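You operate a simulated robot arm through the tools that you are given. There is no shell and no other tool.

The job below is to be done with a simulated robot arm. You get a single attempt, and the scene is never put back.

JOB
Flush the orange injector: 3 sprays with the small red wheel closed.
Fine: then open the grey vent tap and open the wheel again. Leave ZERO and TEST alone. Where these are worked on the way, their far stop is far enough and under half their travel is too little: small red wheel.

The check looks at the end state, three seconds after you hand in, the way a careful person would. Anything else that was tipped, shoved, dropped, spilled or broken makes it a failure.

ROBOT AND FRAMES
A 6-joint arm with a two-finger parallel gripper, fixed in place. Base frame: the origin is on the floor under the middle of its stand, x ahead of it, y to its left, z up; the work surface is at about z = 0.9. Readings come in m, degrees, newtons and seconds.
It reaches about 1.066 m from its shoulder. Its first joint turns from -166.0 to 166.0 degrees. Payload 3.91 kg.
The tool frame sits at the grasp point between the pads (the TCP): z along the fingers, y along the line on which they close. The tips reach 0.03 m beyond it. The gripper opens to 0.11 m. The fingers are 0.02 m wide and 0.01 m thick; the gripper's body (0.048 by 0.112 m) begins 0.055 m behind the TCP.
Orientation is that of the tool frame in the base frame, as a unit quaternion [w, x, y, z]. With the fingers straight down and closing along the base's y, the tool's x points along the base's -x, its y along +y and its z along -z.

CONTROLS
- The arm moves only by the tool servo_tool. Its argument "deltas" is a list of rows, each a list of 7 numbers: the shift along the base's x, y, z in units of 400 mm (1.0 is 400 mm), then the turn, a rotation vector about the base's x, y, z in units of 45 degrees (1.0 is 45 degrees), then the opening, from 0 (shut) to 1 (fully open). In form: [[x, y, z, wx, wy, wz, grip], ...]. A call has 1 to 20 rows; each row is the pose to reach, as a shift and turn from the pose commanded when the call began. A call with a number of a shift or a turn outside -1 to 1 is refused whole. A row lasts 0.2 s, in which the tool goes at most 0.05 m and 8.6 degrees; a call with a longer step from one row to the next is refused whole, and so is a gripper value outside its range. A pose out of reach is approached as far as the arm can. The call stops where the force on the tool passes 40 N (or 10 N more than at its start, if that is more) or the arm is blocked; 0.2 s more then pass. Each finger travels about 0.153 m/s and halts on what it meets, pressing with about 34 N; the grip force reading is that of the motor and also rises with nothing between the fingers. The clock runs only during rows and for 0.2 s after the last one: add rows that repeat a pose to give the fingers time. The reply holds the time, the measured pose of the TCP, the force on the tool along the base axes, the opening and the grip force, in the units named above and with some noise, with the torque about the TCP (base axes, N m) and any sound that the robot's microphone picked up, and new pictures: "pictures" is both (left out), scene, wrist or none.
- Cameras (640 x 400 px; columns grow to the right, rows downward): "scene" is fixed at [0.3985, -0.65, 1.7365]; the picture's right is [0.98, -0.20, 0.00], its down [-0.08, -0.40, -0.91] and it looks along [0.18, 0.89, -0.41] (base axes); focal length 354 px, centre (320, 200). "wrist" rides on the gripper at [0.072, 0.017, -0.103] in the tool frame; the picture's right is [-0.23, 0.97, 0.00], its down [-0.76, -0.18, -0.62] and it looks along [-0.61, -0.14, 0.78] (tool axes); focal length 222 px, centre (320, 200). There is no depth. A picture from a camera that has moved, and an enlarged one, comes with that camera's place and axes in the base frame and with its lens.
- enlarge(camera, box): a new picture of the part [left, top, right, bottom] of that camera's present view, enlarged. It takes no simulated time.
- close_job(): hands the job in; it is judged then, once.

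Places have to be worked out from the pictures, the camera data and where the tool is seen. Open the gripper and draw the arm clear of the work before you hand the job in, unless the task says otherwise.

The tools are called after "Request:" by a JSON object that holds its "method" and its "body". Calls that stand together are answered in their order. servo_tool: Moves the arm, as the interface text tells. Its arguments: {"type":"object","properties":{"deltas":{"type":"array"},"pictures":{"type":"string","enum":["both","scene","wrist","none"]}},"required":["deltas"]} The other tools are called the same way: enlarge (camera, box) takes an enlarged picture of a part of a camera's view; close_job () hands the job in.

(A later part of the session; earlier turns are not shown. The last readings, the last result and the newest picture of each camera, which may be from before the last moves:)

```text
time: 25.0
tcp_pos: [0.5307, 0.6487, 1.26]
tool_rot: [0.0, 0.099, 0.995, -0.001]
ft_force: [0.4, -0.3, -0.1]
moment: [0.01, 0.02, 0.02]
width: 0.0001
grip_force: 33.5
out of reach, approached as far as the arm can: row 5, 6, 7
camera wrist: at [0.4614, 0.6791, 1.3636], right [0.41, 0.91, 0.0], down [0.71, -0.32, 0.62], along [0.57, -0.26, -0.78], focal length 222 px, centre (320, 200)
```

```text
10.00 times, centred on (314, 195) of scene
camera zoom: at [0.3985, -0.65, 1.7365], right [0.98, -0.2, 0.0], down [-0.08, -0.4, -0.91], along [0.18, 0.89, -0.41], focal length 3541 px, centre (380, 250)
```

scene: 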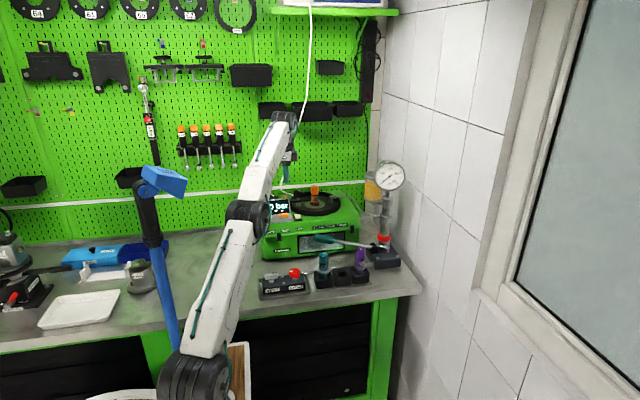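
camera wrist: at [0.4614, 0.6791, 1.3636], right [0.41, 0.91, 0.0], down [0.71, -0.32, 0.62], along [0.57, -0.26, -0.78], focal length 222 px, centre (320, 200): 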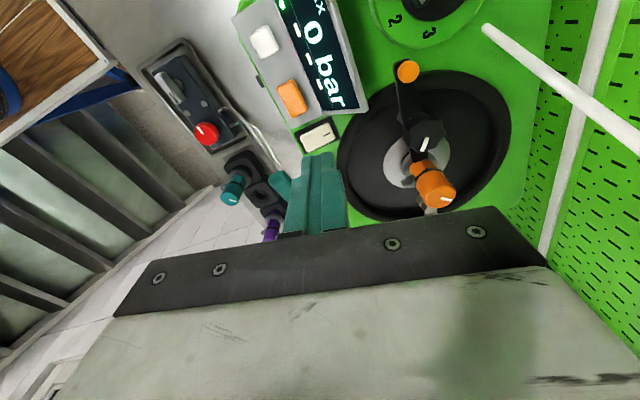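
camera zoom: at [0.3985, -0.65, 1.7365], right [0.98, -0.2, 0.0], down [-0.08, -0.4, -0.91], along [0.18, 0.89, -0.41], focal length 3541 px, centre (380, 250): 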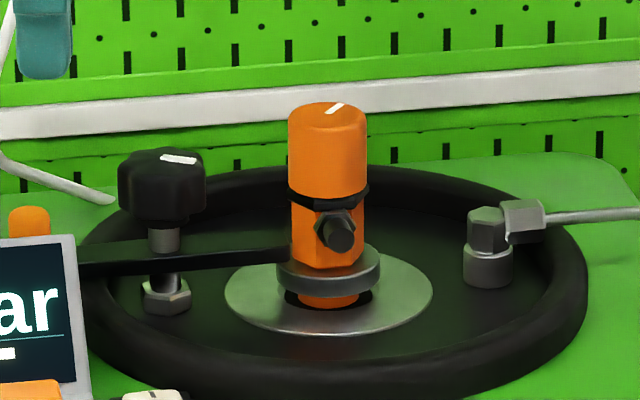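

The clamp knob's mark points along the bar to the injector and the bar sits on the collar, so everything looks clamped; the job's list of worked parts includes only the red wheel. I'll go to hover above the lever's teal handle (about (0.65, 0.528, 1.03)).

Request:
{"method": "servo_tool", "body": {"deltas": [[0, -0.1, -0.02, 0, 0, 0.08, 0], [0.03, -0.2, -0.04, 0, 0, 0.16, 0], [0.08, -0.3, -0.06, 0, 0, 0.252, 0], [0.19, -0.302, -0.08, 0, 0, 0.252, 0], [0.2975, -0.302, -0.13, 0, 0, 0.252, 0], [0.2975, -0.302, -0.22, 0, 0, 0.252, 0], [0.2975, -0.302, -0.22, 0, 0, 0.252, 0]]}}

```text
time: 26.6
tcp_pos: [0.6503, 0.5311, 1.1722]
tool_rot: [0.0, -0.002, 1.0, 0.0]
ft_force: [-1.2, 0.9, 0.2]
moment: [-0.04, 0.0, -0.01]
width: 0.0
grip_force: 33.9
camera wrist: at [0.5758, 0.5482, 1.2755], right [0.23, 0.97, 0.0], down [0.76, -0.18, 0.62], along [0.61, -0.14, -0.78], focal length 222 px, centre (320, 200)
```

scene: 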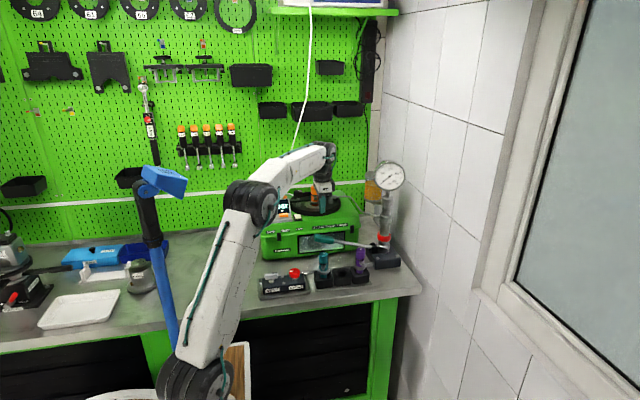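
wrist: 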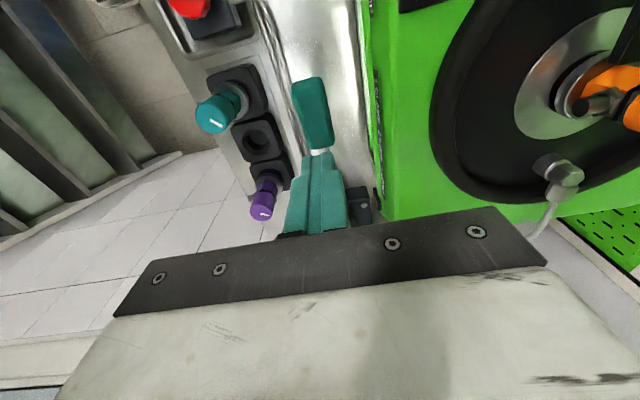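

The handle is slightly left of the point straight below the TCP, suggesting it lies at y≈0.522. I'll enlarge to measure precisely.

Request:
{"method": "enlarge", "body": {"camera": "wrist", "box": [260, 60, 400, 240]}}

Request:
{"method": "enlarge", "body": {"camera": "scene", "box": [296, 215, 410, 285]}}

```text
2.22 times, centred on (330, 150) of wrist
camera zoom: at [0.5758, 0.5482, 1.2755], right [0.23, 0.97, 0.0], down [0.76, -0.18, 0.62], along [0.61, -0.14, -0.78], focal length 494 px, centre (298, 311)
```

zoom: 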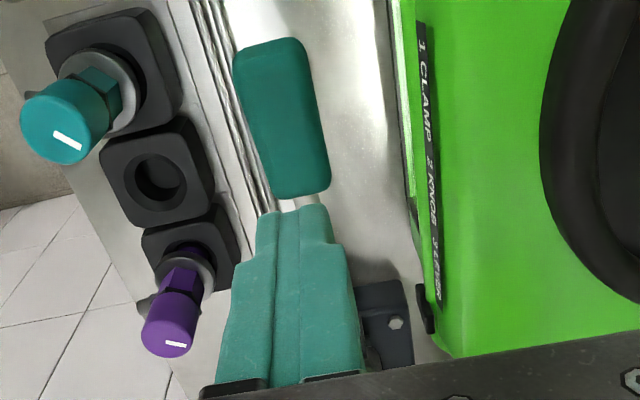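

```text
5.61 times, centred on (353, 250) of scene
camera zoom: at [0.3985, -0.65, 1.7365], right [0.98, -0.2, 0.0], down [-0.08, -0.4, -0.91], along [0.18, 0.89, -0.41], focal length 1988 px, centre (135, -81)
```

zoom: 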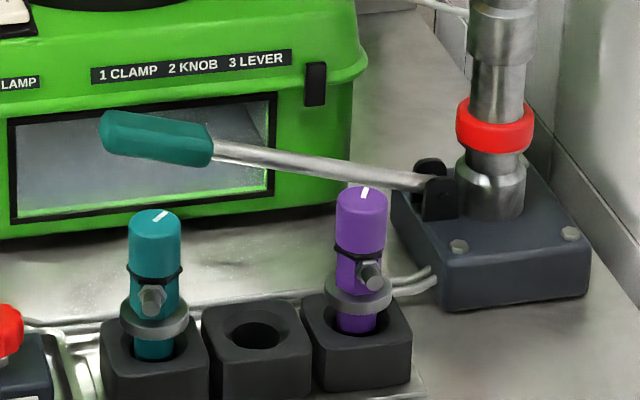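

The handle's top runs along y≈0.525, from x≈0.613 to 0.69. I'll shift 6 mm right and descend with closed fingers to just above the handle's top.

Request:
{"method": "servo_tool", "body": {"deltas": [[-0.01, -0.016, -0.06, 0, 0, 0, 0], [-0.01, -0.016, -0.14, 0, 0, 0, 0], [-0.01, -0.016, -0.2, 0, 0, 0, 0], [-0.01, -0.016, -0.215, 0, 0, 0, 0], [-0.01, -0.016, -0.215, 0, 0, 0, 0]]}}

Request:
{"method": "enlarge", "body": {"camera": "scene", "box": [296, 205, 410, 275]}}

```text
time: 27.8
tcp_pos: [0.6472, 0.5252, 1.087]
tool_rot: [0.0, -0.001, 1.0, 0.0]
ft_force: [-0.6, -0.6, 0.1]
moment: [-0.01, -0.03, 0.02]
width: 0.0001
grip_force: 34.1
camera wrist: at [0.5725, 0.5402, 1.1904], right [0.23, 0.97, 0.0], down [0.76, -0.18, 0.62], along [0.61, -0.14, -0.78], focal length 222 px, centre (320, 200)
```

scene: 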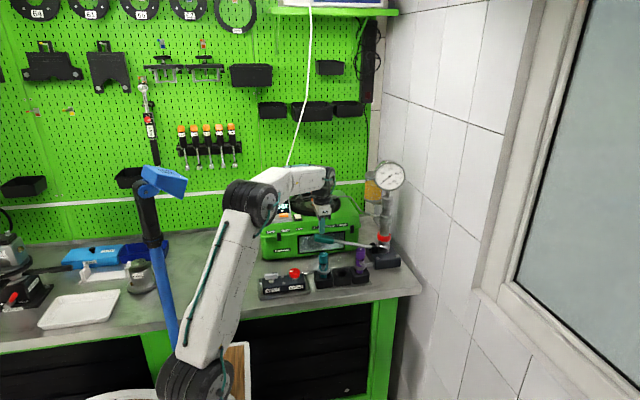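
wrist: 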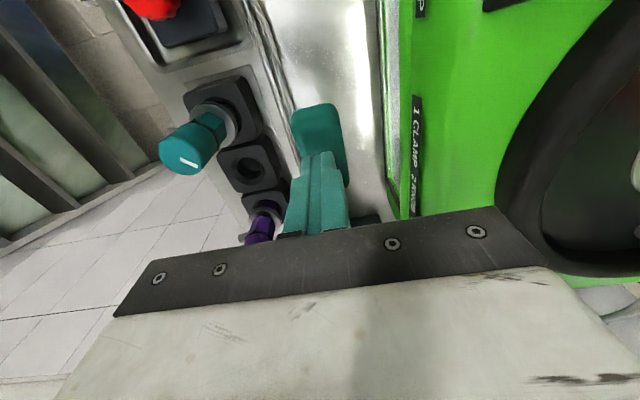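

```text
5.61 times, centred on (353, 240) of scene
camera zoom: at [0.3985, -0.65, 1.7365], right [0.98, -0.2, 0.0], down [-0.08, -0.4, -0.91], along [0.18, 0.89, -0.41], focal length 1988 px, centre (135, -25)
```

zoom: 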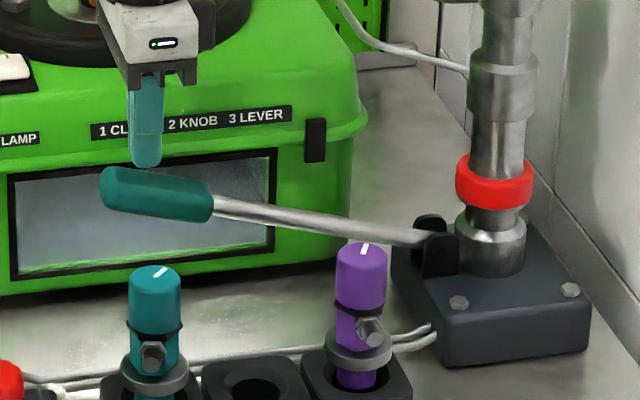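

The fingertips are right above the handle. I'll press down steadily in small steps and watch the force and sound.

Request:
{"method": "servo_tool", "body": {"deltas": [[0, 0, -0.02, 0, 0, 0, 0], [0, 0, -0.04, 0, 0, 0, 0], [0, 0, -0.06, 0, 0, 0, 0], [0, 0, -0.08, 0, 0, 0, 0], [0, 0, -0.1, 0, 0, 0, 0]]}}

Request:
{"method": "enlarge", "body": {"camera": "scene", "box": [296, 205, 410, 275]}}

```text
time: 29.0
tcp_pos: [0.6455, 0.5228, 1.0482]
tool_rot: [0.0, -0.001, 1.0, 0.001]
ft_force: [-0.9, -0.1, 0.8]
moment: [-0.01, 0.04, 0.03]
width: 0.0001
grip_force: 34.8
camera wrist: at [0.5719, 0.5392, 1.1515], right [0.23, 0.97, 0.0], down [0.76, -0.18, 0.62], along [0.61, -0.14, -0.78], focal length 222 px, centre (320, 200)
```

scene: 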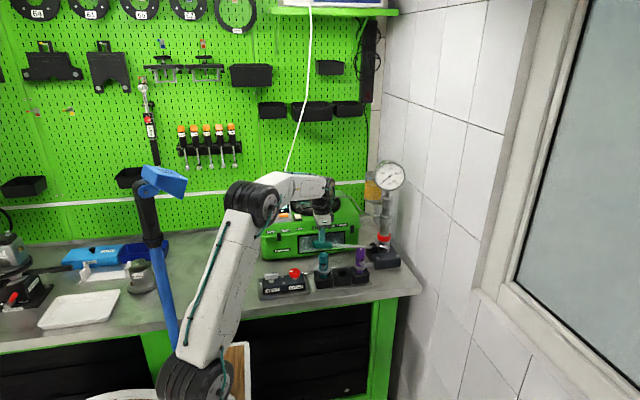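
wrist: 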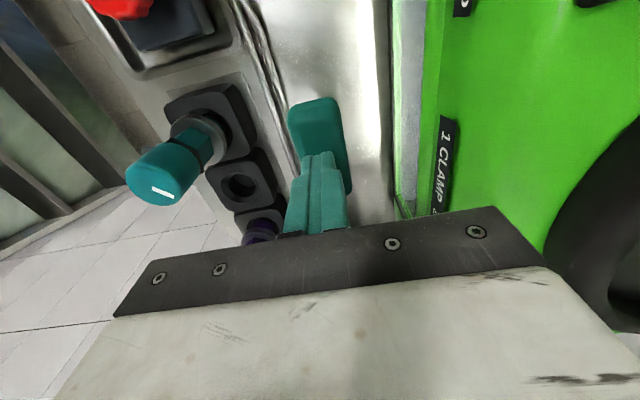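

```text
5.61 times, centred on (353, 240) of scene
camera zoom: at [0.3985, -0.65, 1.7365], right [0.98, -0.2, 0.0], down [-0.08, -0.4, -0.91], along [0.18, 0.89, -0.41], focal length 1988 px, centre (135, -25)
```

zoom: 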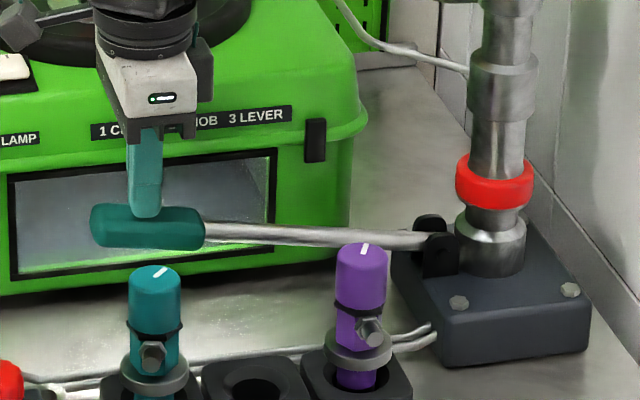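

The lever moves down under the fingers with very little force, no sound yet. I'll continue the stroke downward.

Request:
{"method": "servo_tool", "body": {"deltas": [[0, 0, -0.02, 0, 0, 0, 0], [0, 0, -0.04, 0, 0, 0, 0], [0, 0, -0.06, 0, 0, 0, 0], [0, 0, -0.08, 0, 0, 0, 0], [0, 0, -0.1, 0, 0, 0, 0]]}}

Request:
{"method": "enlarge", "body": {"camera": "scene", "box": [296, 205, 410, 275]}}

```text
time: 30.2
tcp_pos: [0.6436, 0.5219, 1.0081]
tool_rot: [0.0, 0.0, 1.0, 0.001]
ft_force: [-1.5, 0.3, 1.3]
moment: [-0.01, 0.06, -0.01]
width: 0.0002
grip_force: 33.7
camera wrist: at [0.5708, 0.5393, 1.1123], right [0.23, 0.97, 0.0], down [0.76, -0.18, 0.62], along [0.61, -0.14, -0.78], focal length 222 px, centre (320, 200)
```

scene: 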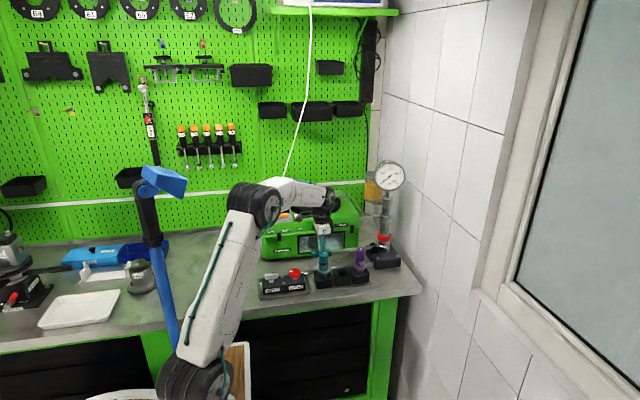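
wrist: 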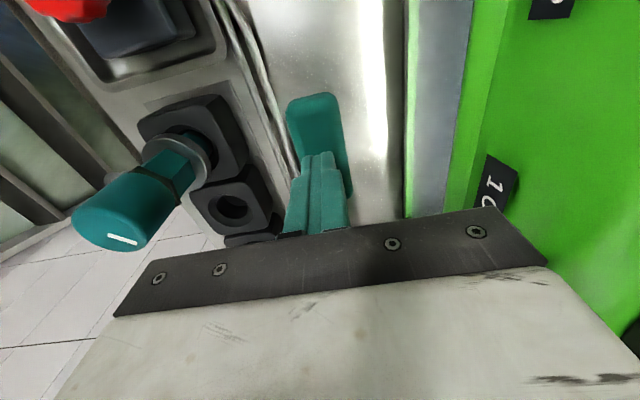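

```text
5.61 times, centred on (353, 240) of scene
camera zoom: at [0.3985, -0.65, 1.7365], right [0.98, -0.2, 0.0], down [-0.08, -0.4, -0.91], along [0.18, 0.89, -0.41], focal length 1988 px, centre (135, -25)
```

zoom: 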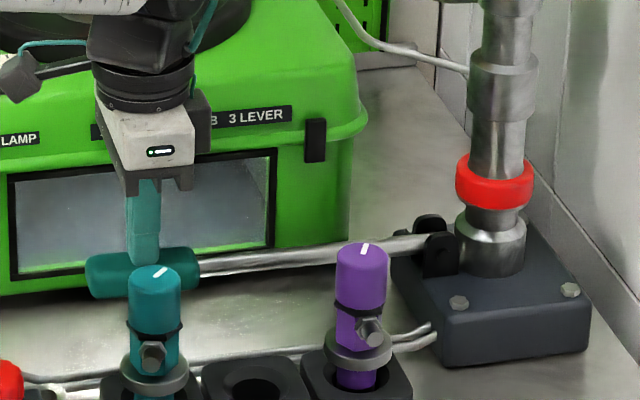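

The lever is now about level and still moving freely. I'll continue down until its lower stop, with the force limit protecting the motion.

Request:
{"method": "servo_tool", "body": {"deltas": [[0, 0, -0.015, 0, 0, 0, 0], [0, 0, -0.03, 0, 0, 0, 0], [0, 0, -0.045, 0, 0, 0, 0], [0, 0, -0.06, 0, 0, 0, 0], [0, 0, -0.075, 0, 0, 0, 0]]}}

Request:
{"method": "enlarge", "body": {"camera": "scene", "box": [296, 205, 410, 275]}}

```text
time: 30.7
tcp_pos: [0.6443, 0.5228, 1.0069]
tool_rot: [0.002, -0.001, 1.0, 0.002]
ft_force: [-6.6, -5.2, 12.6]
moment: [-0.24, 0.32, 0.08]
width: 0.0
grip_force: 34.2
stopped in row 2: the force on the tool passed its limit at 47 N (the readings are from after the stop); the commanded pose is now the measured one
camera wrist: at [0.5706, 0.5389, 1.1102], right [0.23, 0.97, 0.01], down [0.76, -0.18, 0.63], along [0.61, -0.13, -0.78], focal length 222 px, centre (320, 200)
```

scene: 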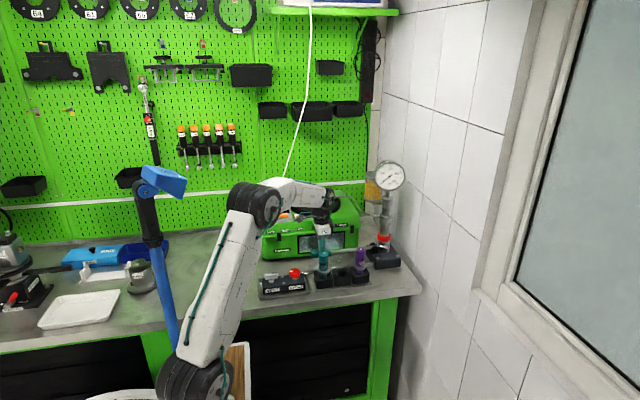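
wrist: 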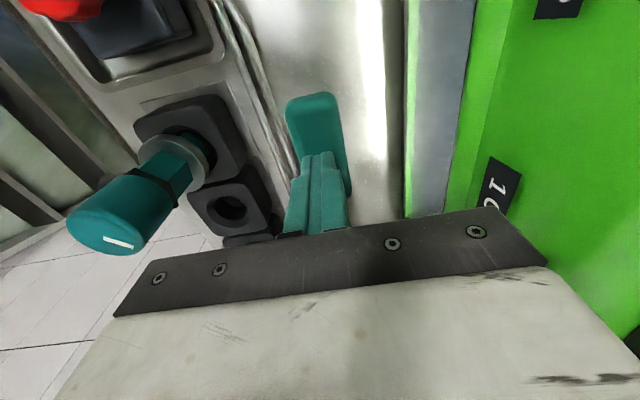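

```text
5.61 times, centred on (353, 240) of scene
camera zoom: at [0.3985, -0.65, 1.7365], right [0.98, -0.2, 0.0], down [-0.08, -0.4, -0.91], along [0.18, 0.89, -0.41], focal length 1988 px, centre (135, -25)
```

zoom: 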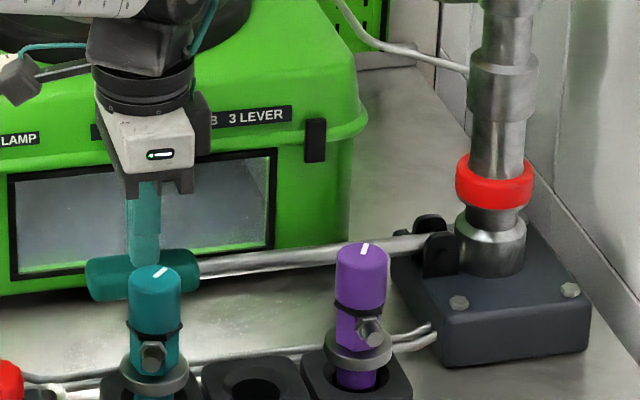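

The lever hit its lower stop (TCP z≈1.006). I heard no sound, so I'll check the display, the window and the gauge for signs of a spray.

Request:
{"method": "enlarge", "body": {"camera": "scene", "box": [250, 190, 370, 260]}}

Request:
{"method": "enlarge", "body": {"camera": "scene", "box": [360, 150, 420, 230]}}

```text
5.33 times, centred on (310, 225) of scene
camera zoom: at [0.3985, -0.65, 1.7365], right [0.98, -0.2, 0.0], down [-0.08, -0.4, -0.91], along [0.18, 0.89, -0.41], focal length 1888 px, centre (373, 67)
```

zoom: 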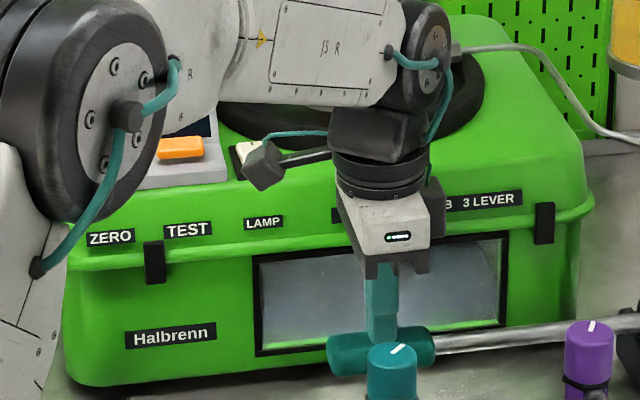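

```text
5.00 times, centred on (390, 190) of scene
camera zoom: at [0.3985, -0.65, 1.7365], right [0.98, -0.2, 0.0], down [-0.08, -0.4, -0.91], along [0.18, 0.89, -0.41], focal length 1770 px, centre (-30, 250)
```

zoom: 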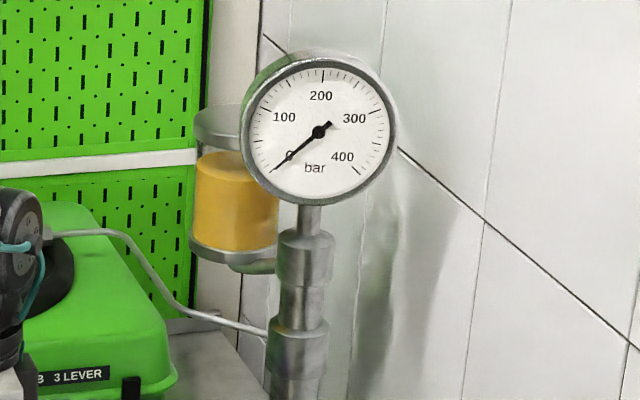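

No visible change yet. I'll raise the fingers and see whether the lever springs back up.

Request:
{"method": "servo_tool", "body": {"deltas": [[0, 0, 0.05, 0, 0, 0, 0], [0, 0, 0.1, 0, 0, 0, 0], [0, 0, 0.15, 0, 0, 0, 0], [0, 0, 0.2, 0, 0, 0, 0], [0, 0, 0.22, 0, 0, 0, 0], [0, 0, 0.22, 0, 0, 0, 0]]}}

Request:
{"method": "enlarge", "body": {"camera": "scene", "box": [296, 205, 410, 275]}}

```text
time: 32.1
tcp_pos: [0.6458, 0.5239, 1.0922]
tool_rot: [0.003, -0.001, 1.0, 0.003]
ft_force: [0.0, -0.2, -0.5]
moment: [0.0, 0.0, 0.0]
width: 0.0
grip_force: 34.7
camera wrist: at [0.5715, 0.5397, 1.1969], right [0.23, 0.97, 0.01], down [0.76, -0.18, 0.63], along [0.61, -0.14, -0.78], focal length 222 px, centre (320, 200)
```

scene: 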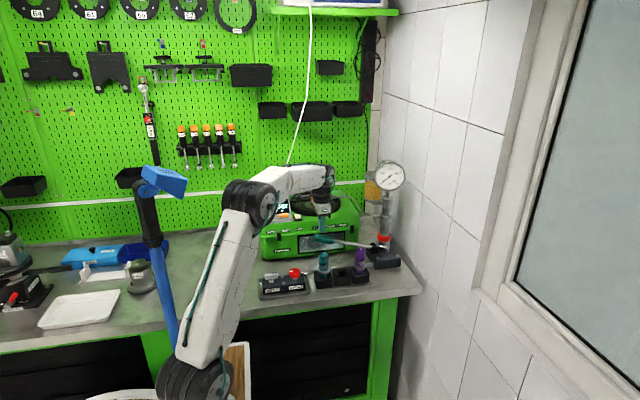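
wrist: 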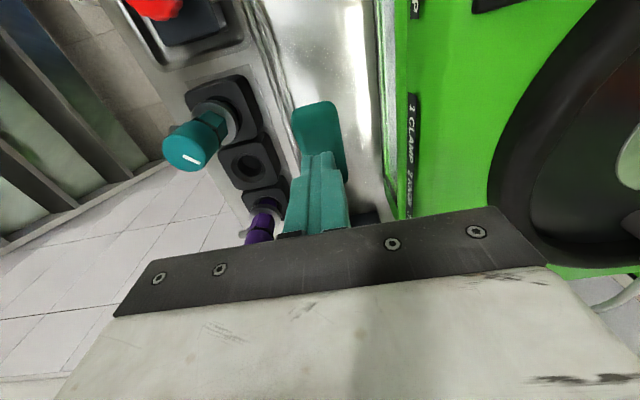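

```text
5.61 times, centred on (353, 240) of scene
camera zoom: at [0.3985, -0.65, 1.7365], right [0.98, -0.2, 0.0], down [-0.08, -0.4, -0.91], along [0.18, 0.89, -0.41], focal length 1988 px, centre (135, -25)
```

zoom: 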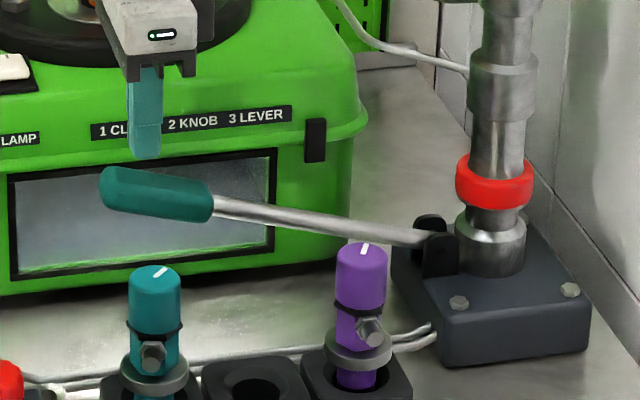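

The lever springs back by itself. I need evidence of whether that slow stroke gave a spray; I'll zoom on the display and the window.

Request:
{"method": "enlarge", "body": {"camera": "scene", "box": [250, 190, 330, 240]}}

Request:
{"method": "enlarge", "body": {"camera": "scene", "box": [290, 225, 354, 265]}}

Request:
{"method": "enlarge", "body": {"camera": "wrist", "box": [340, 0, 480, 220]}}

```text
8.00 times, centred on (290, 215) of scene
camera zoom: at [0.3985, -0.65, 1.7365], right [0.98, -0.2, 0.0], down [-0.08, -0.4, -0.91], along [0.18, 0.89, -0.41], focal length 2833 px, centre (560, 80)
```

zoom: 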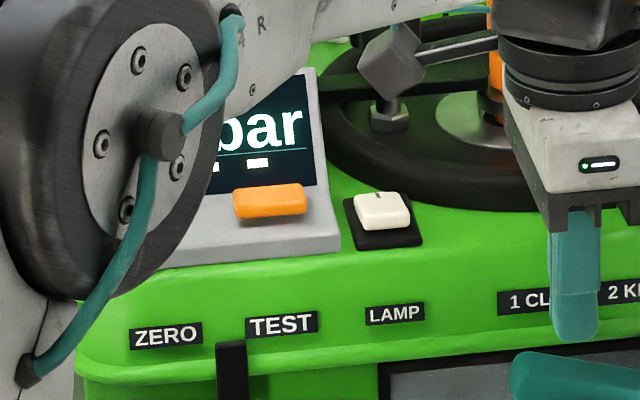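

```text
10.00 times, centred on (322, 245) of scene
camera zoom: at [0.3985, -0.65, 1.7365], right [0.98, -0.2, 0.0], down [-0.08, -0.4, -0.91], along [0.18, 0.89, -0.41], focal length 3541 px, centre (300, -250)
```

zoom: 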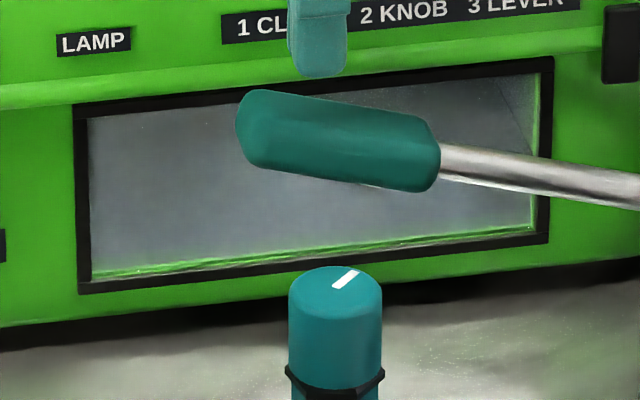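

```text
1.82 times, centred on (410, 110) of wrist
camera zoom: at [0.5715, 0.5397, 1.1969], right [0.23, 0.97, 0.01], down [0.76, -0.18, 0.63], along [0.61, -0.14, -0.78], focal length 404 px, centre (156, 364)
```

zoom: 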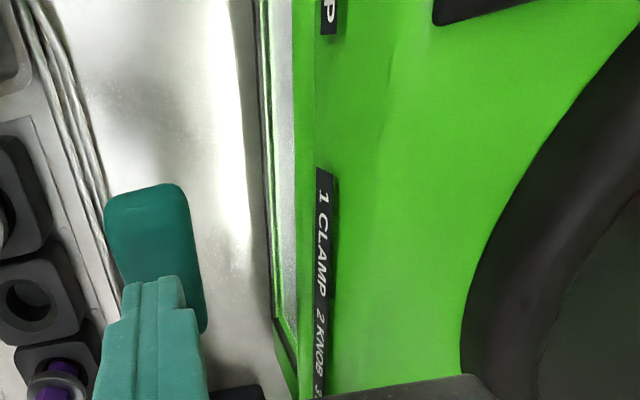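

The arm hides the display from here. I'll retreat a bit so the display can be read.

Request:
{"method": "servo_tool", "body": {"deltas": [[-0.06, 0, 0.1, 0, 0, 0, 0], [-0.15, 0, 0.18, 0, 0, 0, 0], [-0.26, 0, 0.23, 0, 0, 0, 0], [-0.37, 0, 0.27, 0, 0, 0, 0], [-0.48, 0, 0.3, 0, 0, 0, 0], [-0.56, 0, 0.32, 0, 0, 0, 0]]}}

Request:
{"method": "enlarge", "body": {"camera": "scene", "box": [250, 190, 330, 240]}}

Request:
{"method": "enlarge", "body": {"camera": "scene", "box": [282, 215, 362, 265]}}

```text
time: 33.5
tcp_pos: [0.4214, 0.5235, 1.2234]
tool_rot: [0.002, 0.0, 1.0, 0.004]
ft_force: [0.3, 0.2, -1.2]
moment: [0.04, 0.02, -0.01]
width: 0.0001
grip_force: 33.9
camera wrist: at [0.3468, 0.5393, 1.3259], right [0.23, 0.97, 0.01], down [0.76, -0.18, 0.63], along [0.61, -0.14, -0.78], focal length 222 px, centre (320, 200)
```

scene: 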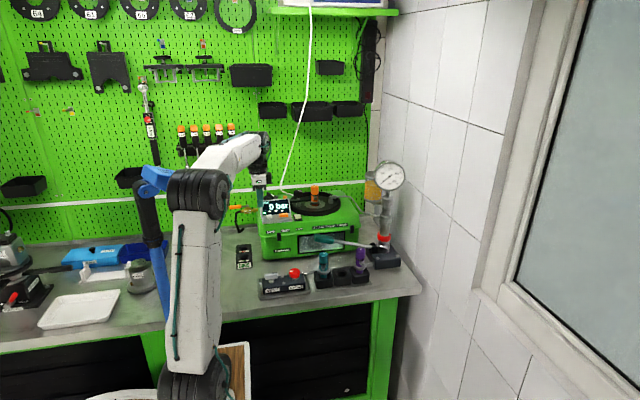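
wrist: 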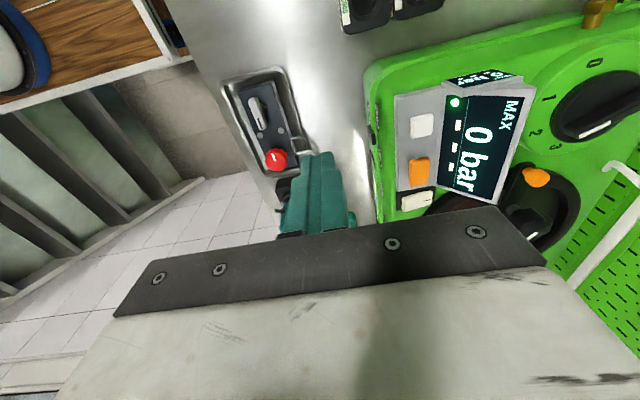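

```text
8.00 times, centred on (290, 215) of scene
camera zoom: at [0.3985, -0.65, 1.7365], right [0.98, -0.2, 0.0], down [-0.08, -0.4, -0.91], along [0.18, 0.89, -0.41], focal length 2833 px, centre (560, 80)
```

zoom: 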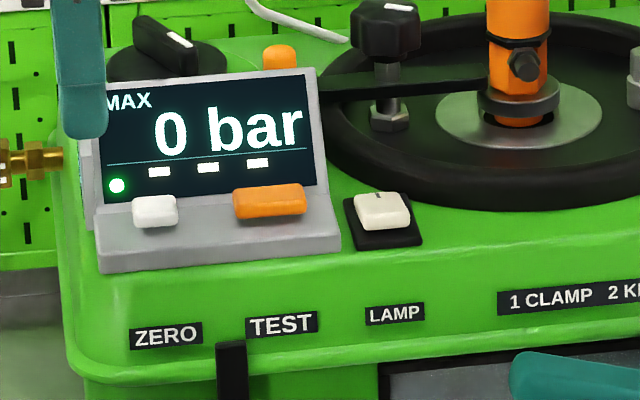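

```text
8.00 times, centred on (322, 240) of scene
camera zoom: at [0.3985, -0.65, 1.7365], right [0.98, -0.2, 0.0], down [-0.08, -0.4, -0.91], along [0.18, 0.89, -0.41], focal length 2833 px, centre (304, -120)
```

zoom: 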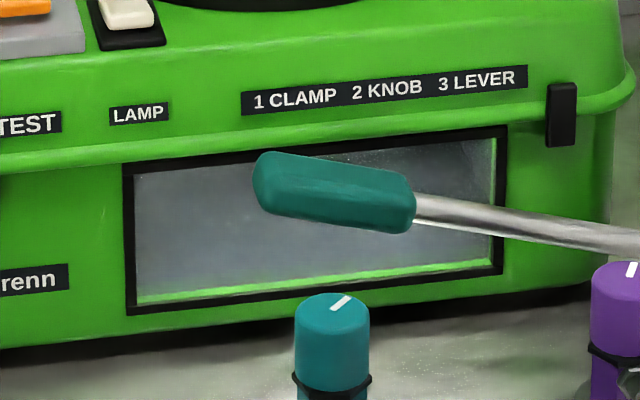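

The display still reads 0 bar and the window shows nothing, with no sound: the slow stroke likely produced no spray. I'll return above the handle and try a brisk stroke, as a nozzle tester needs.

Request:
{"method": "servo_tool", "body": {"deltas": [[0.1, 0, -0.03, 0, 0, 0, 0], [0.2, 0, -0.06, 0, 0, 0, 0], [0.3, 0, -0.09, 0, 0, 0, 0], [0.4, 0, -0.12, 0, 0, 0, 0], [0.5, 0, -0.18, 0, 0, 0, 0], [0.56, 0.001, -0.28, 0, 0, 0, 0], [0.56, 0.001, -0.32, 0, 0, 0, 0], [0.56, 0.001, -0.32, 0, 0, 0, 0]], "pictures": "none"}}

```text
time: 35.3
tcp_pos: [0.6464, 0.5261, 1.0933]
tool_rot: [0.002, -0.001, 1.0, 0.004]
ft_force: [-0.7, 0.0, 0.0]
moment: [0.0, 0.01, 0.01]
width: 0.0
grip_force: 34.3
```

Positioned. Now one quick stroke down to just at the lower stop.

Request:
{"method": "servo_tool", "body": {"deltas": [[0, 0, -0.11, 0, 0, 0, 0], [0, 0, -0.215, 0, 0, 0, 0], [0, 0, -0.22, 0, 0, 0, 0]], "pictures": "scene"}}

Request:
{"method": "enlarge", "body": {"camera": "scene", "box": [282, 205, 410, 285]}}

```text
time: 36.1
tcp_pos: [0.6438, 0.5257, 1.0073]
tool_rot: [0.003, -0.001, 1.0, 0.006]
ft_force: [-11.3, 5.6, 26.9]
moment: [0.05, 0.56, 0.01]
width: 0.0
grip_force: 34.1
```

scene: 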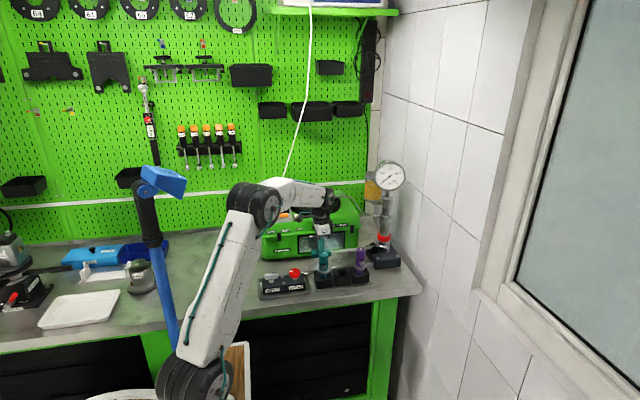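

```text
5.00 times, centred on (346, 245) of scene
camera zoom: at [0.3985, -0.65, 1.7365], right [0.98, -0.2, 0.0], down [-0.08, -0.4, -0.91], along [0.18, 0.89, -0.41], focal length 1770 px, centre (190, -25)
```

zoom: 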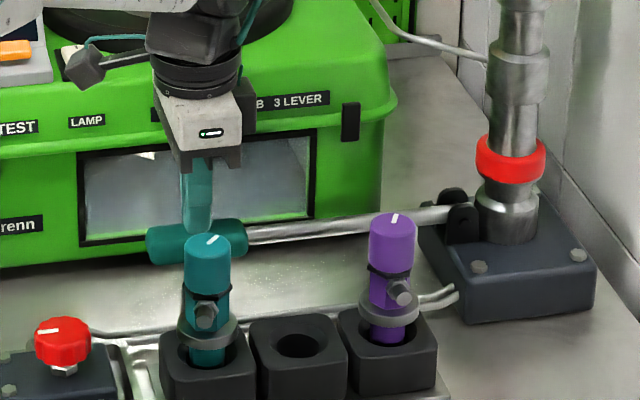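

Something whitish now appears at the top of the window. Zooming in on it.

Request:
{"method": "enlarge", "body": {"camera": "scene", "box": [290, 225, 354, 265]}}

Request:
{"method": "enlarge", "body": {"camera": "wrist", "box": [340, 0, 480, 220]}}

```text
10.00 times, centred on (322, 245) of scene
camera zoom: at [0.3985, -0.65, 1.7365], right [0.98, -0.2, 0.0], down [-0.08, -0.4, -0.91], along [0.18, 0.89, -0.41], focal length 3541 px, centre (300, -250)
```

zoom: 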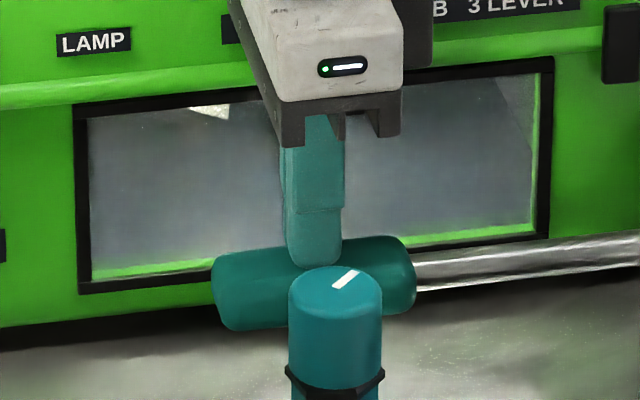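

```text
1.82 times, centred on (410, 110) of wrist
camera zoom: at [0.5698, 0.541, 1.11], right [0.22, 0.97, 0.01], down [0.76, -0.18, 0.63], along [0.61, -0.13, -0.78], focal length 404 px, centre (156, 364)
```

zoom: 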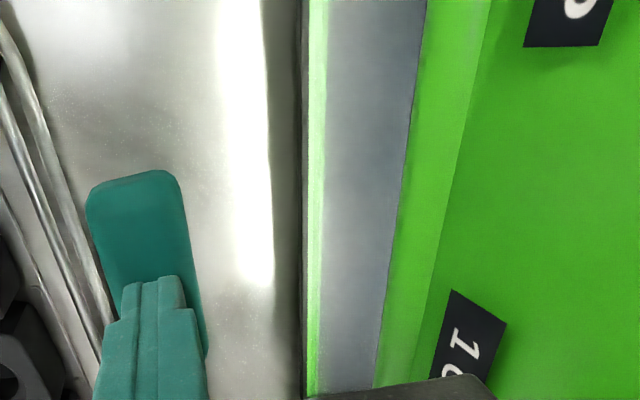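

A new pale patch appears in the window beside the gripper that was not there after the slow stroke in the same pose – it looks like a spray. I'll lift and look at the window and the display again.

Request:
{"method": "servo_tool", "body": {"deltas": [[0, 0, 0.1, 0, 0, 0, 0], [0, 0, 0.2, 0, 0, 0, 0], [0, 0, 0.22, 0, 0, 0, 0]], "pictures": "none"}}

Request:
{"method": "enlarge", "body": {"camera": "scene", "box": [290, 225, 354, 265]}}

Request:
{"method": "enlarge", "body": {"camera": "scene", "box": [250, 190, 330, 240]}}

Request:
{"method": "enlarge", "body": {"camera": "scene", "box": [360, 150, 420, 230]}}

```text
time: 36.9
tcp_pos: [0.6469, 0.5239, 1.0943]
tool_rot: [0.002, -0.002, 1.0, 0.004]
ft_force: [-0.4, -0.4, -0.1]
moment: [0.02, -0.01, 0.02]
width: 0.0001
grip_force: 33.6
```

```text
10.00 times, centred on (322, 245) of scene
camera zoom: at [0.3985, -0.65, 1.7365], right [0.98, -0.2, 0.0], down [-0.08, -0.4, -0.91], along [0.18, 0.89, -0.41], focal length 3541 px, centre (300, -250)
```

zoom: 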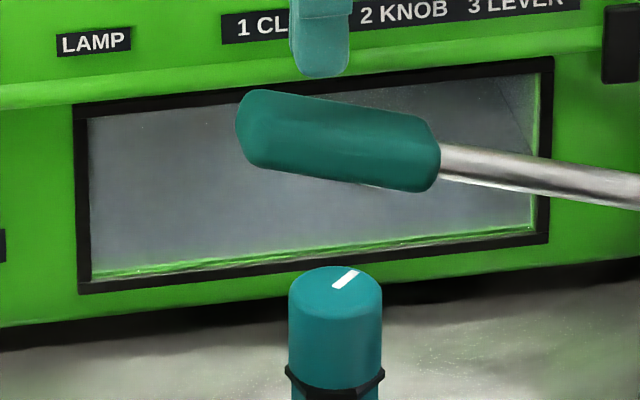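

```text
8.00 times, centred on (290, 215) of scene
camera zoom: at [0.3985, -0.65, 1.7365], right [0.98, -0.2, 0.0], down [-0.08, -0.4, -0.91], along [0.18, 0.89, -0.41], focal length 2833 px, centre (560, 80)
```

zoom: 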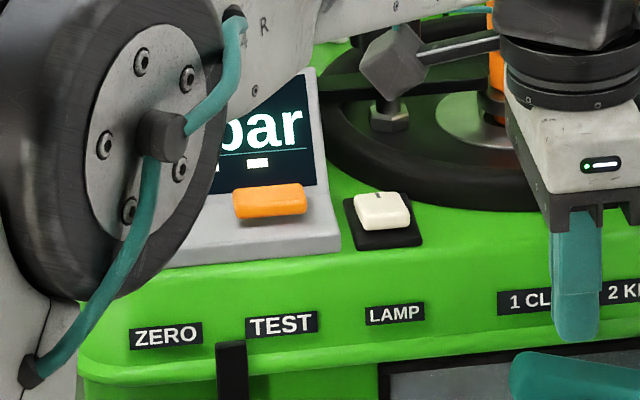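

```text
5.00 times, centred on (390, 190) of scene
camera zoom: at [0.3985, -0.65, 1.7365], right [0.98, -0.2, 0.0], down [-0.08, -0.4, -0.91], along [0.18, 0.89, -0.41], focal length 1770 px, centre (-30, 250)
```

zoom: 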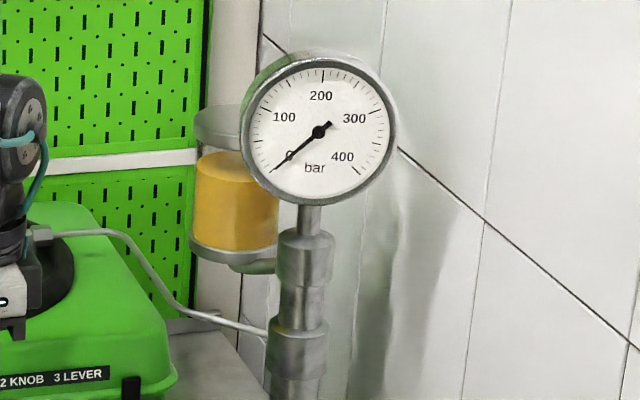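

The patch vanished after lifting, so it was a transient spray from the brisk stroke. To be sure whether my first slow stroke also sprayed unseen, I'll repeat the same slow stroke with frequent pictures: if it sprays, the total is 3; if not, the total is 1.

Request:
{"method": "servo_tool", "body": {"deltas": [[0, 0, -0.02, 0, 0, 0, 0], [0, 0, -0.04, 0, 0, 0, 0], [0, 0, -0.06, 0, 0, 0, 0]], "pictures": "none"}}

Request:
{"method": "enlarge", "body": {"camera": "scene", "box": [290, 225, 354, 265]}}

Request:
{"method": "servo_tool", "body": {"deltas": [[0, 0, -0.02, 0, 0, 0, 0], [0, 0, -0.04, 0, 0, 0, 0]], "pictures": "none"}}

Request:
{"method": "enlarge", "body": {"camera": "scene", "box": [290, 225, 354, 265]}}

Request:
{"method": "servo_tool", "body": {"deltas": [[0, 0, -0.02, 0, 0, 0, 0], [0, 0, -0.04, 0, 0, 0, 0]], "pictures": "none"}}

Request:
{"method": "enlarge", "body": {"camera": "scene", "box": [290, 225, 354, 265]}}

Request:
{"method": "servo_tool", "body": {"deltas": [[0, 0, -0.02, 0, 0, 0, 0], [0, 0, -0.04, 0, 0, 0, 0]], "pictures": "none"}}

Request:
{"method": "enlarge", "body": {"camera": "scene", "box": [290, 225, 354, 265]}}

Request:
{"method": "servo_tool", "body": {"deltas": [[0, 0, -0.02, 0, 0, 0, 0], [0, 0, -0.035, 0, 0, 0, 0]], "pictures": "none"}}

Request:
{"method": "enlarge", "body": {"camera": "scene", "box": [290, 225, 354, 265]}}

```text
time: 37.7
tcp_pos: [0.6462, 0.5244, 1.0688]
tool_rot: [0.001, -0.001, 1.0, 0.002]
ft_force: [-0.5, 0.4, 1.0]
moment: [-0.03, 0.03, 0.02]
width: 0.0
grip_force: 33.6
```

```text
10.00 times, centred on (322, 245) of scene
camera zoom: at [0.3985, -0.65, 1.7365], right [0.98, -0.2, 0.0], down [-0.08, -0.4, -0.91], along [0.18, 0.89, -0.41], focal length 3541 px, centre (300, -250)
```

zoom: 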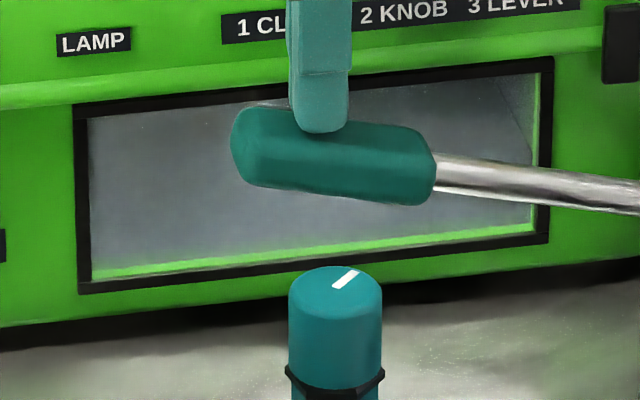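

```text
time: 38.3
tcp_pos: [0.6452, 0.523, 1.0532]
tool_rot: [0.004, -0.001, 1.0, 0.004]
ft_force: [-0.8, 0.4, 0.9]
moment: [0.02, 0.07, -0.02]
width: 0.0
grip_force: 33.7
```

```text
10.00 times, centred on (322, 245) of scene
camera zoom: at [0.3985, -0.65, 1.7365], right [0.98, -0.2, 0.0], down [-0.08, -0.4, -0.91], along [0.18, 0.89, -0.41], focal length 3541 px, centre (300, -250)
```

zoom: 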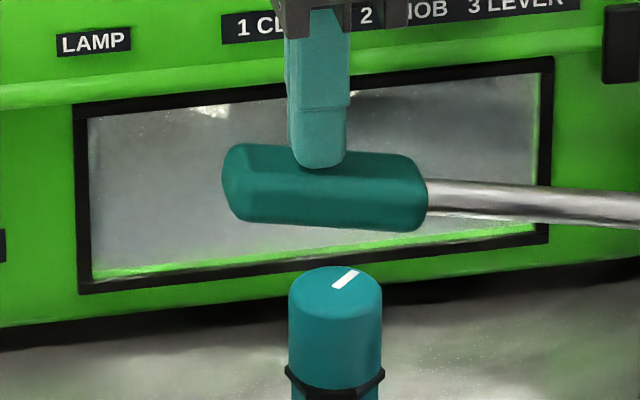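

```text
time: 38.9
tcp_pos: [0.6457, 0.5238, 1.0375]
tool_rot: [0.002, -0.001, 1.0, 0.003]
ft_force: [-1.0, 0.6, 1.1]
moment: [0.02, 0.03, -0.01]
width: 0.0002
grip_force: 33.5
```

```text
10.00 times, centred on (322, 245) of scene
camera zoom: at [0.3985, -0.65, 1.7365], right [0.98, -0.2, 0.0], down [-0.08, -0.4, -0.91], along [0.18, 0.89, -0.41], focal length 3541 px, centre (300, -250)
```

zoom: 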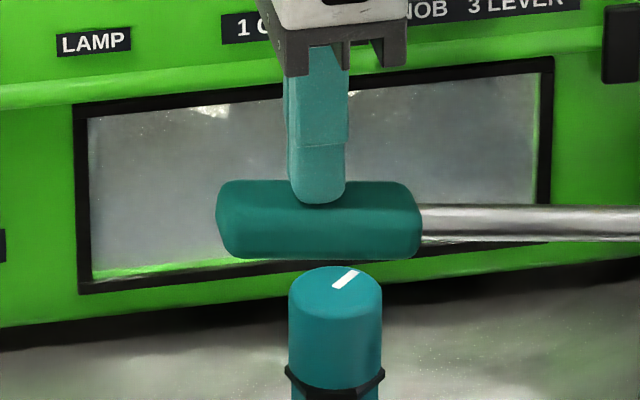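

```text
time: 39.5
tcp_pos: [0.6449, 0.5229, 1.02]
tool_rot: [0.002, -0.001, 1.0, 0.002]
ft_force: [-1.2, 0.4, 1.7]
moment: [0.01, 0.04, 0.0]
width: 0.0001
grip_force: 33.8
```

```text
10.00 times, centred on (322, 245) of scene
camera zoom: at [0.3985, -0.65, 1.7365], right [0.98, -0.2, 0.0], down [-0.08, -0.4, -0.91], along [0.18, 0.89, -0.41], focal length 3541 px, centre (300, -250)
```

zoom: 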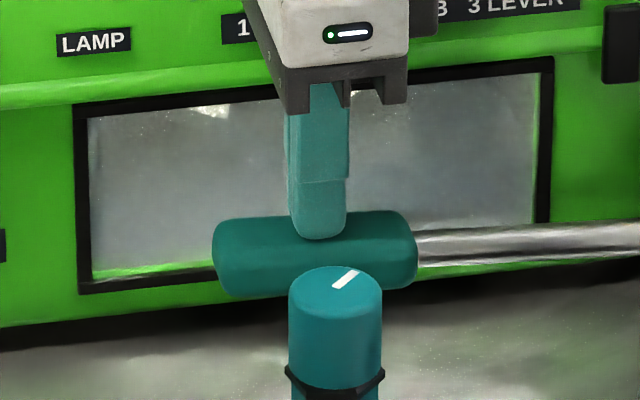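

```text
time: 40.1
tcp_pos: [0.6456, 0.5243, 1.0069]
tool_rot: [0.003, 0.0, 1.0, 0.003]
ft_force: [-2.0, 2.1, 1.1]
moment: [0.03, 0.03, -0.02]
width: 0.0
grip_force: 33.4
```

```text
10.00 times, centred on (322, 245) of scene
camera zoom: at [0.3985, -0.65, 1.7365], right [0.98, -0.2, 0.0], down [-0.08, -0.4, -0.91], along [0.18, 0.89, -0.41], focal length 3541 px, centre (300, -250)
```

zoom: 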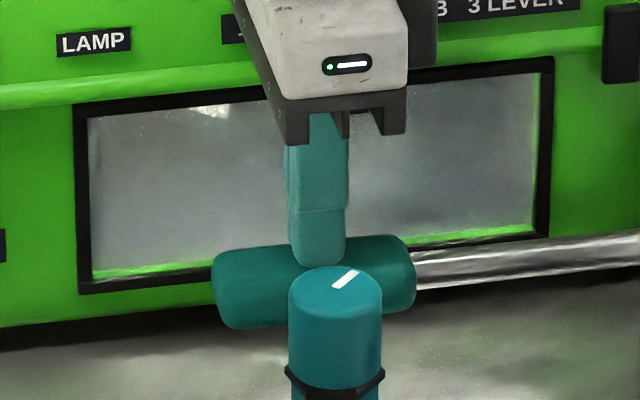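

A pale spot at the top of the window appears during this slow stroke too. I'll zoom in strongly to see what it is.

Request:
{"method": "enlarge", "body": {"camera": "scene", "box": [300, 231, 324, 246]}}

Request:
{"method": "enlarge", "body": {"camera": "scene", "box": [296, 230, 350, 260]}}

```text
16.00 times, centred on (312, 238) of scene
camera zoom: at [0.3985, -0.65, 1.7365], right [0.98, -0.2, 0.0], down [-0.08, -0.4, -0.91], along [0.18, 0.89, -0.41], focal length 5666 px, centre (448, -416)
```

zoom: 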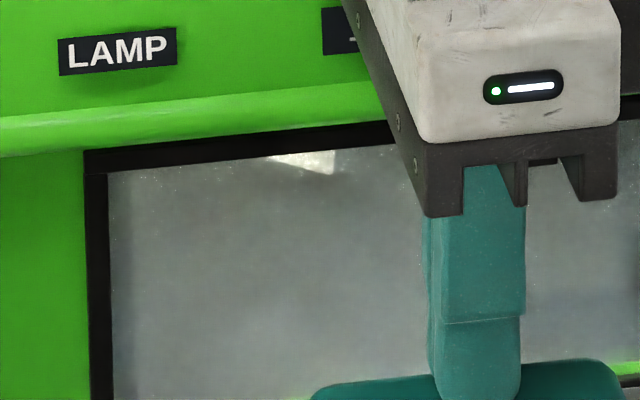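

```text
11.85 times, centred on (323, 245) of scene
camera zoom: at [0.3985, -0.65, 1.7365], right [0.98, -0.2, 0.0], down [-0.08, -0.4, -0.91], along [0.18, 0.89, -0.41], focal length 4197 px, centre (284, -333)
```

zoom: 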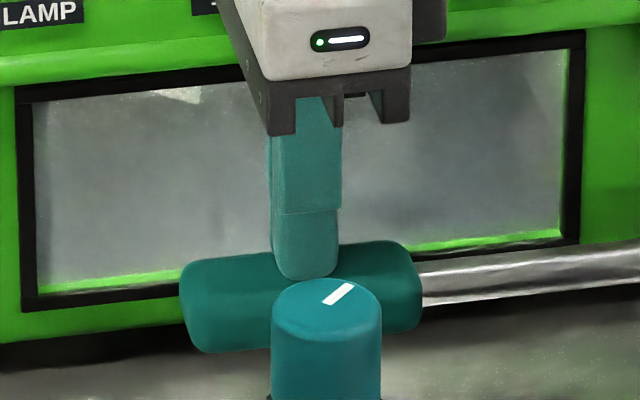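

The spot might be a spray or just lighting; it needs a comparison. I'll lift the lever fully and compare the window in the same zoom.

Request:
{"method": "servo_tool", "body": {"deltas": [[0, 0, 0.06, 0, 0, 0, 0]], "pictures": "none"}}

Request:
{"method": "enlarge", "body": {"camera": "scene", "box": [290, 225, 354, 265]}}

Request:
{"method": "servo_tool", "body": {"deltas": [[0, 0, 0.05, 0, 0, 0, 0], [0, 0, 0.1, 0, 0, 0, 0], [0, 0, 0.16, 0, 0, 0, 0]], "pictures": "none"}}

Request:
{"method": "enlarge", "body": {"camera": "scene", "box": [290, 225, 354, 265]}}

Request:
{"method": "enlarge", "body": {"camera": "scene", "box": [300, 231, 324, 246]}}

```text
time: 40.5
tcp_pos: [0.6454, 0.5254, 1.032]
tool_rot: [0.002, 0.0, 1.0, 0.004]
ft_force: [1.2, 0.1, 1.6]
moment: [0.0, 0.0, 0.0]
width: 0.0
grip_force: 33.7
```

```text
10.00 times, centred on (322, 245) of scene
camera zoom: at [0.3985, -0.65, 1.7365], right [0.98, -0.2, 0.0], down [-0.08, -0.4, -0.91], along [0.18, 0.89, -0.41], focal length 3541 px, centre (300, -250)
```

zoom: 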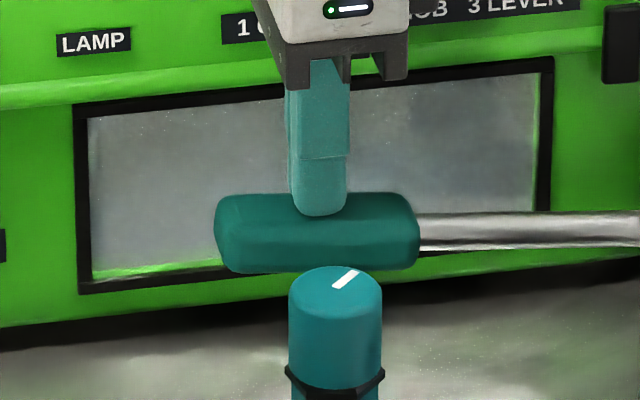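

```text
time: 41.3
tcp_pos: [0.6452, 0.5254, 1.0962]
tool_rot: [0.003, -0.001, 1.0, 0.004]
ft_force: [-1.0, 0.2, 0.4]
moment: [-0.02, -0.01, -0.03]
width: 0.0001
grip_force: 33.8
```

```text
10.00 times, centred on (322, 245) of scene
camera zoom: at [0.3985, -0.65, 1.7365], right [0.98, -0.2, 0.0], down [-0.08, -0.4, -0.91], along [0.18, 0.89, -0.41], focal length 3541 px, centre (300, -250)
```

zoom: 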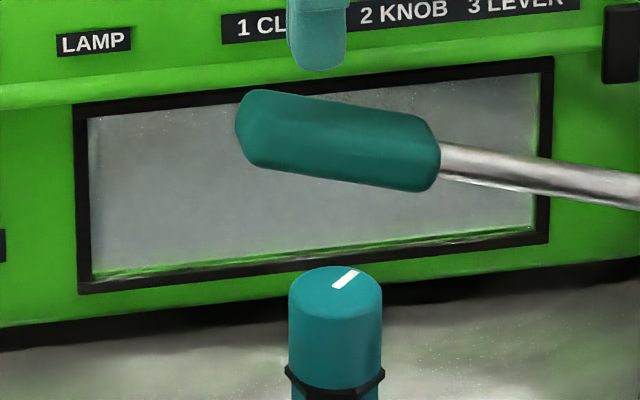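

```text
16.00 times, centred on (312, 238) of scene
camera zoom: at [0.3985, -0.65, 1.7365], right [0.98, -0.2, 0.0], down [-0.08, -0.4, -0.91], along [0.18, 0.89, -0.41], focal length 5666 px, centre (448, -416)
```

zoom: 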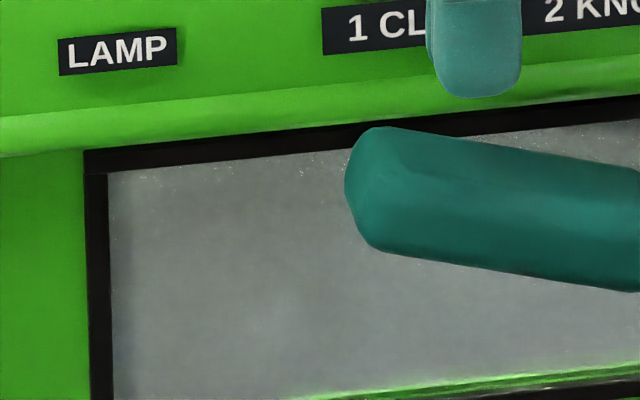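

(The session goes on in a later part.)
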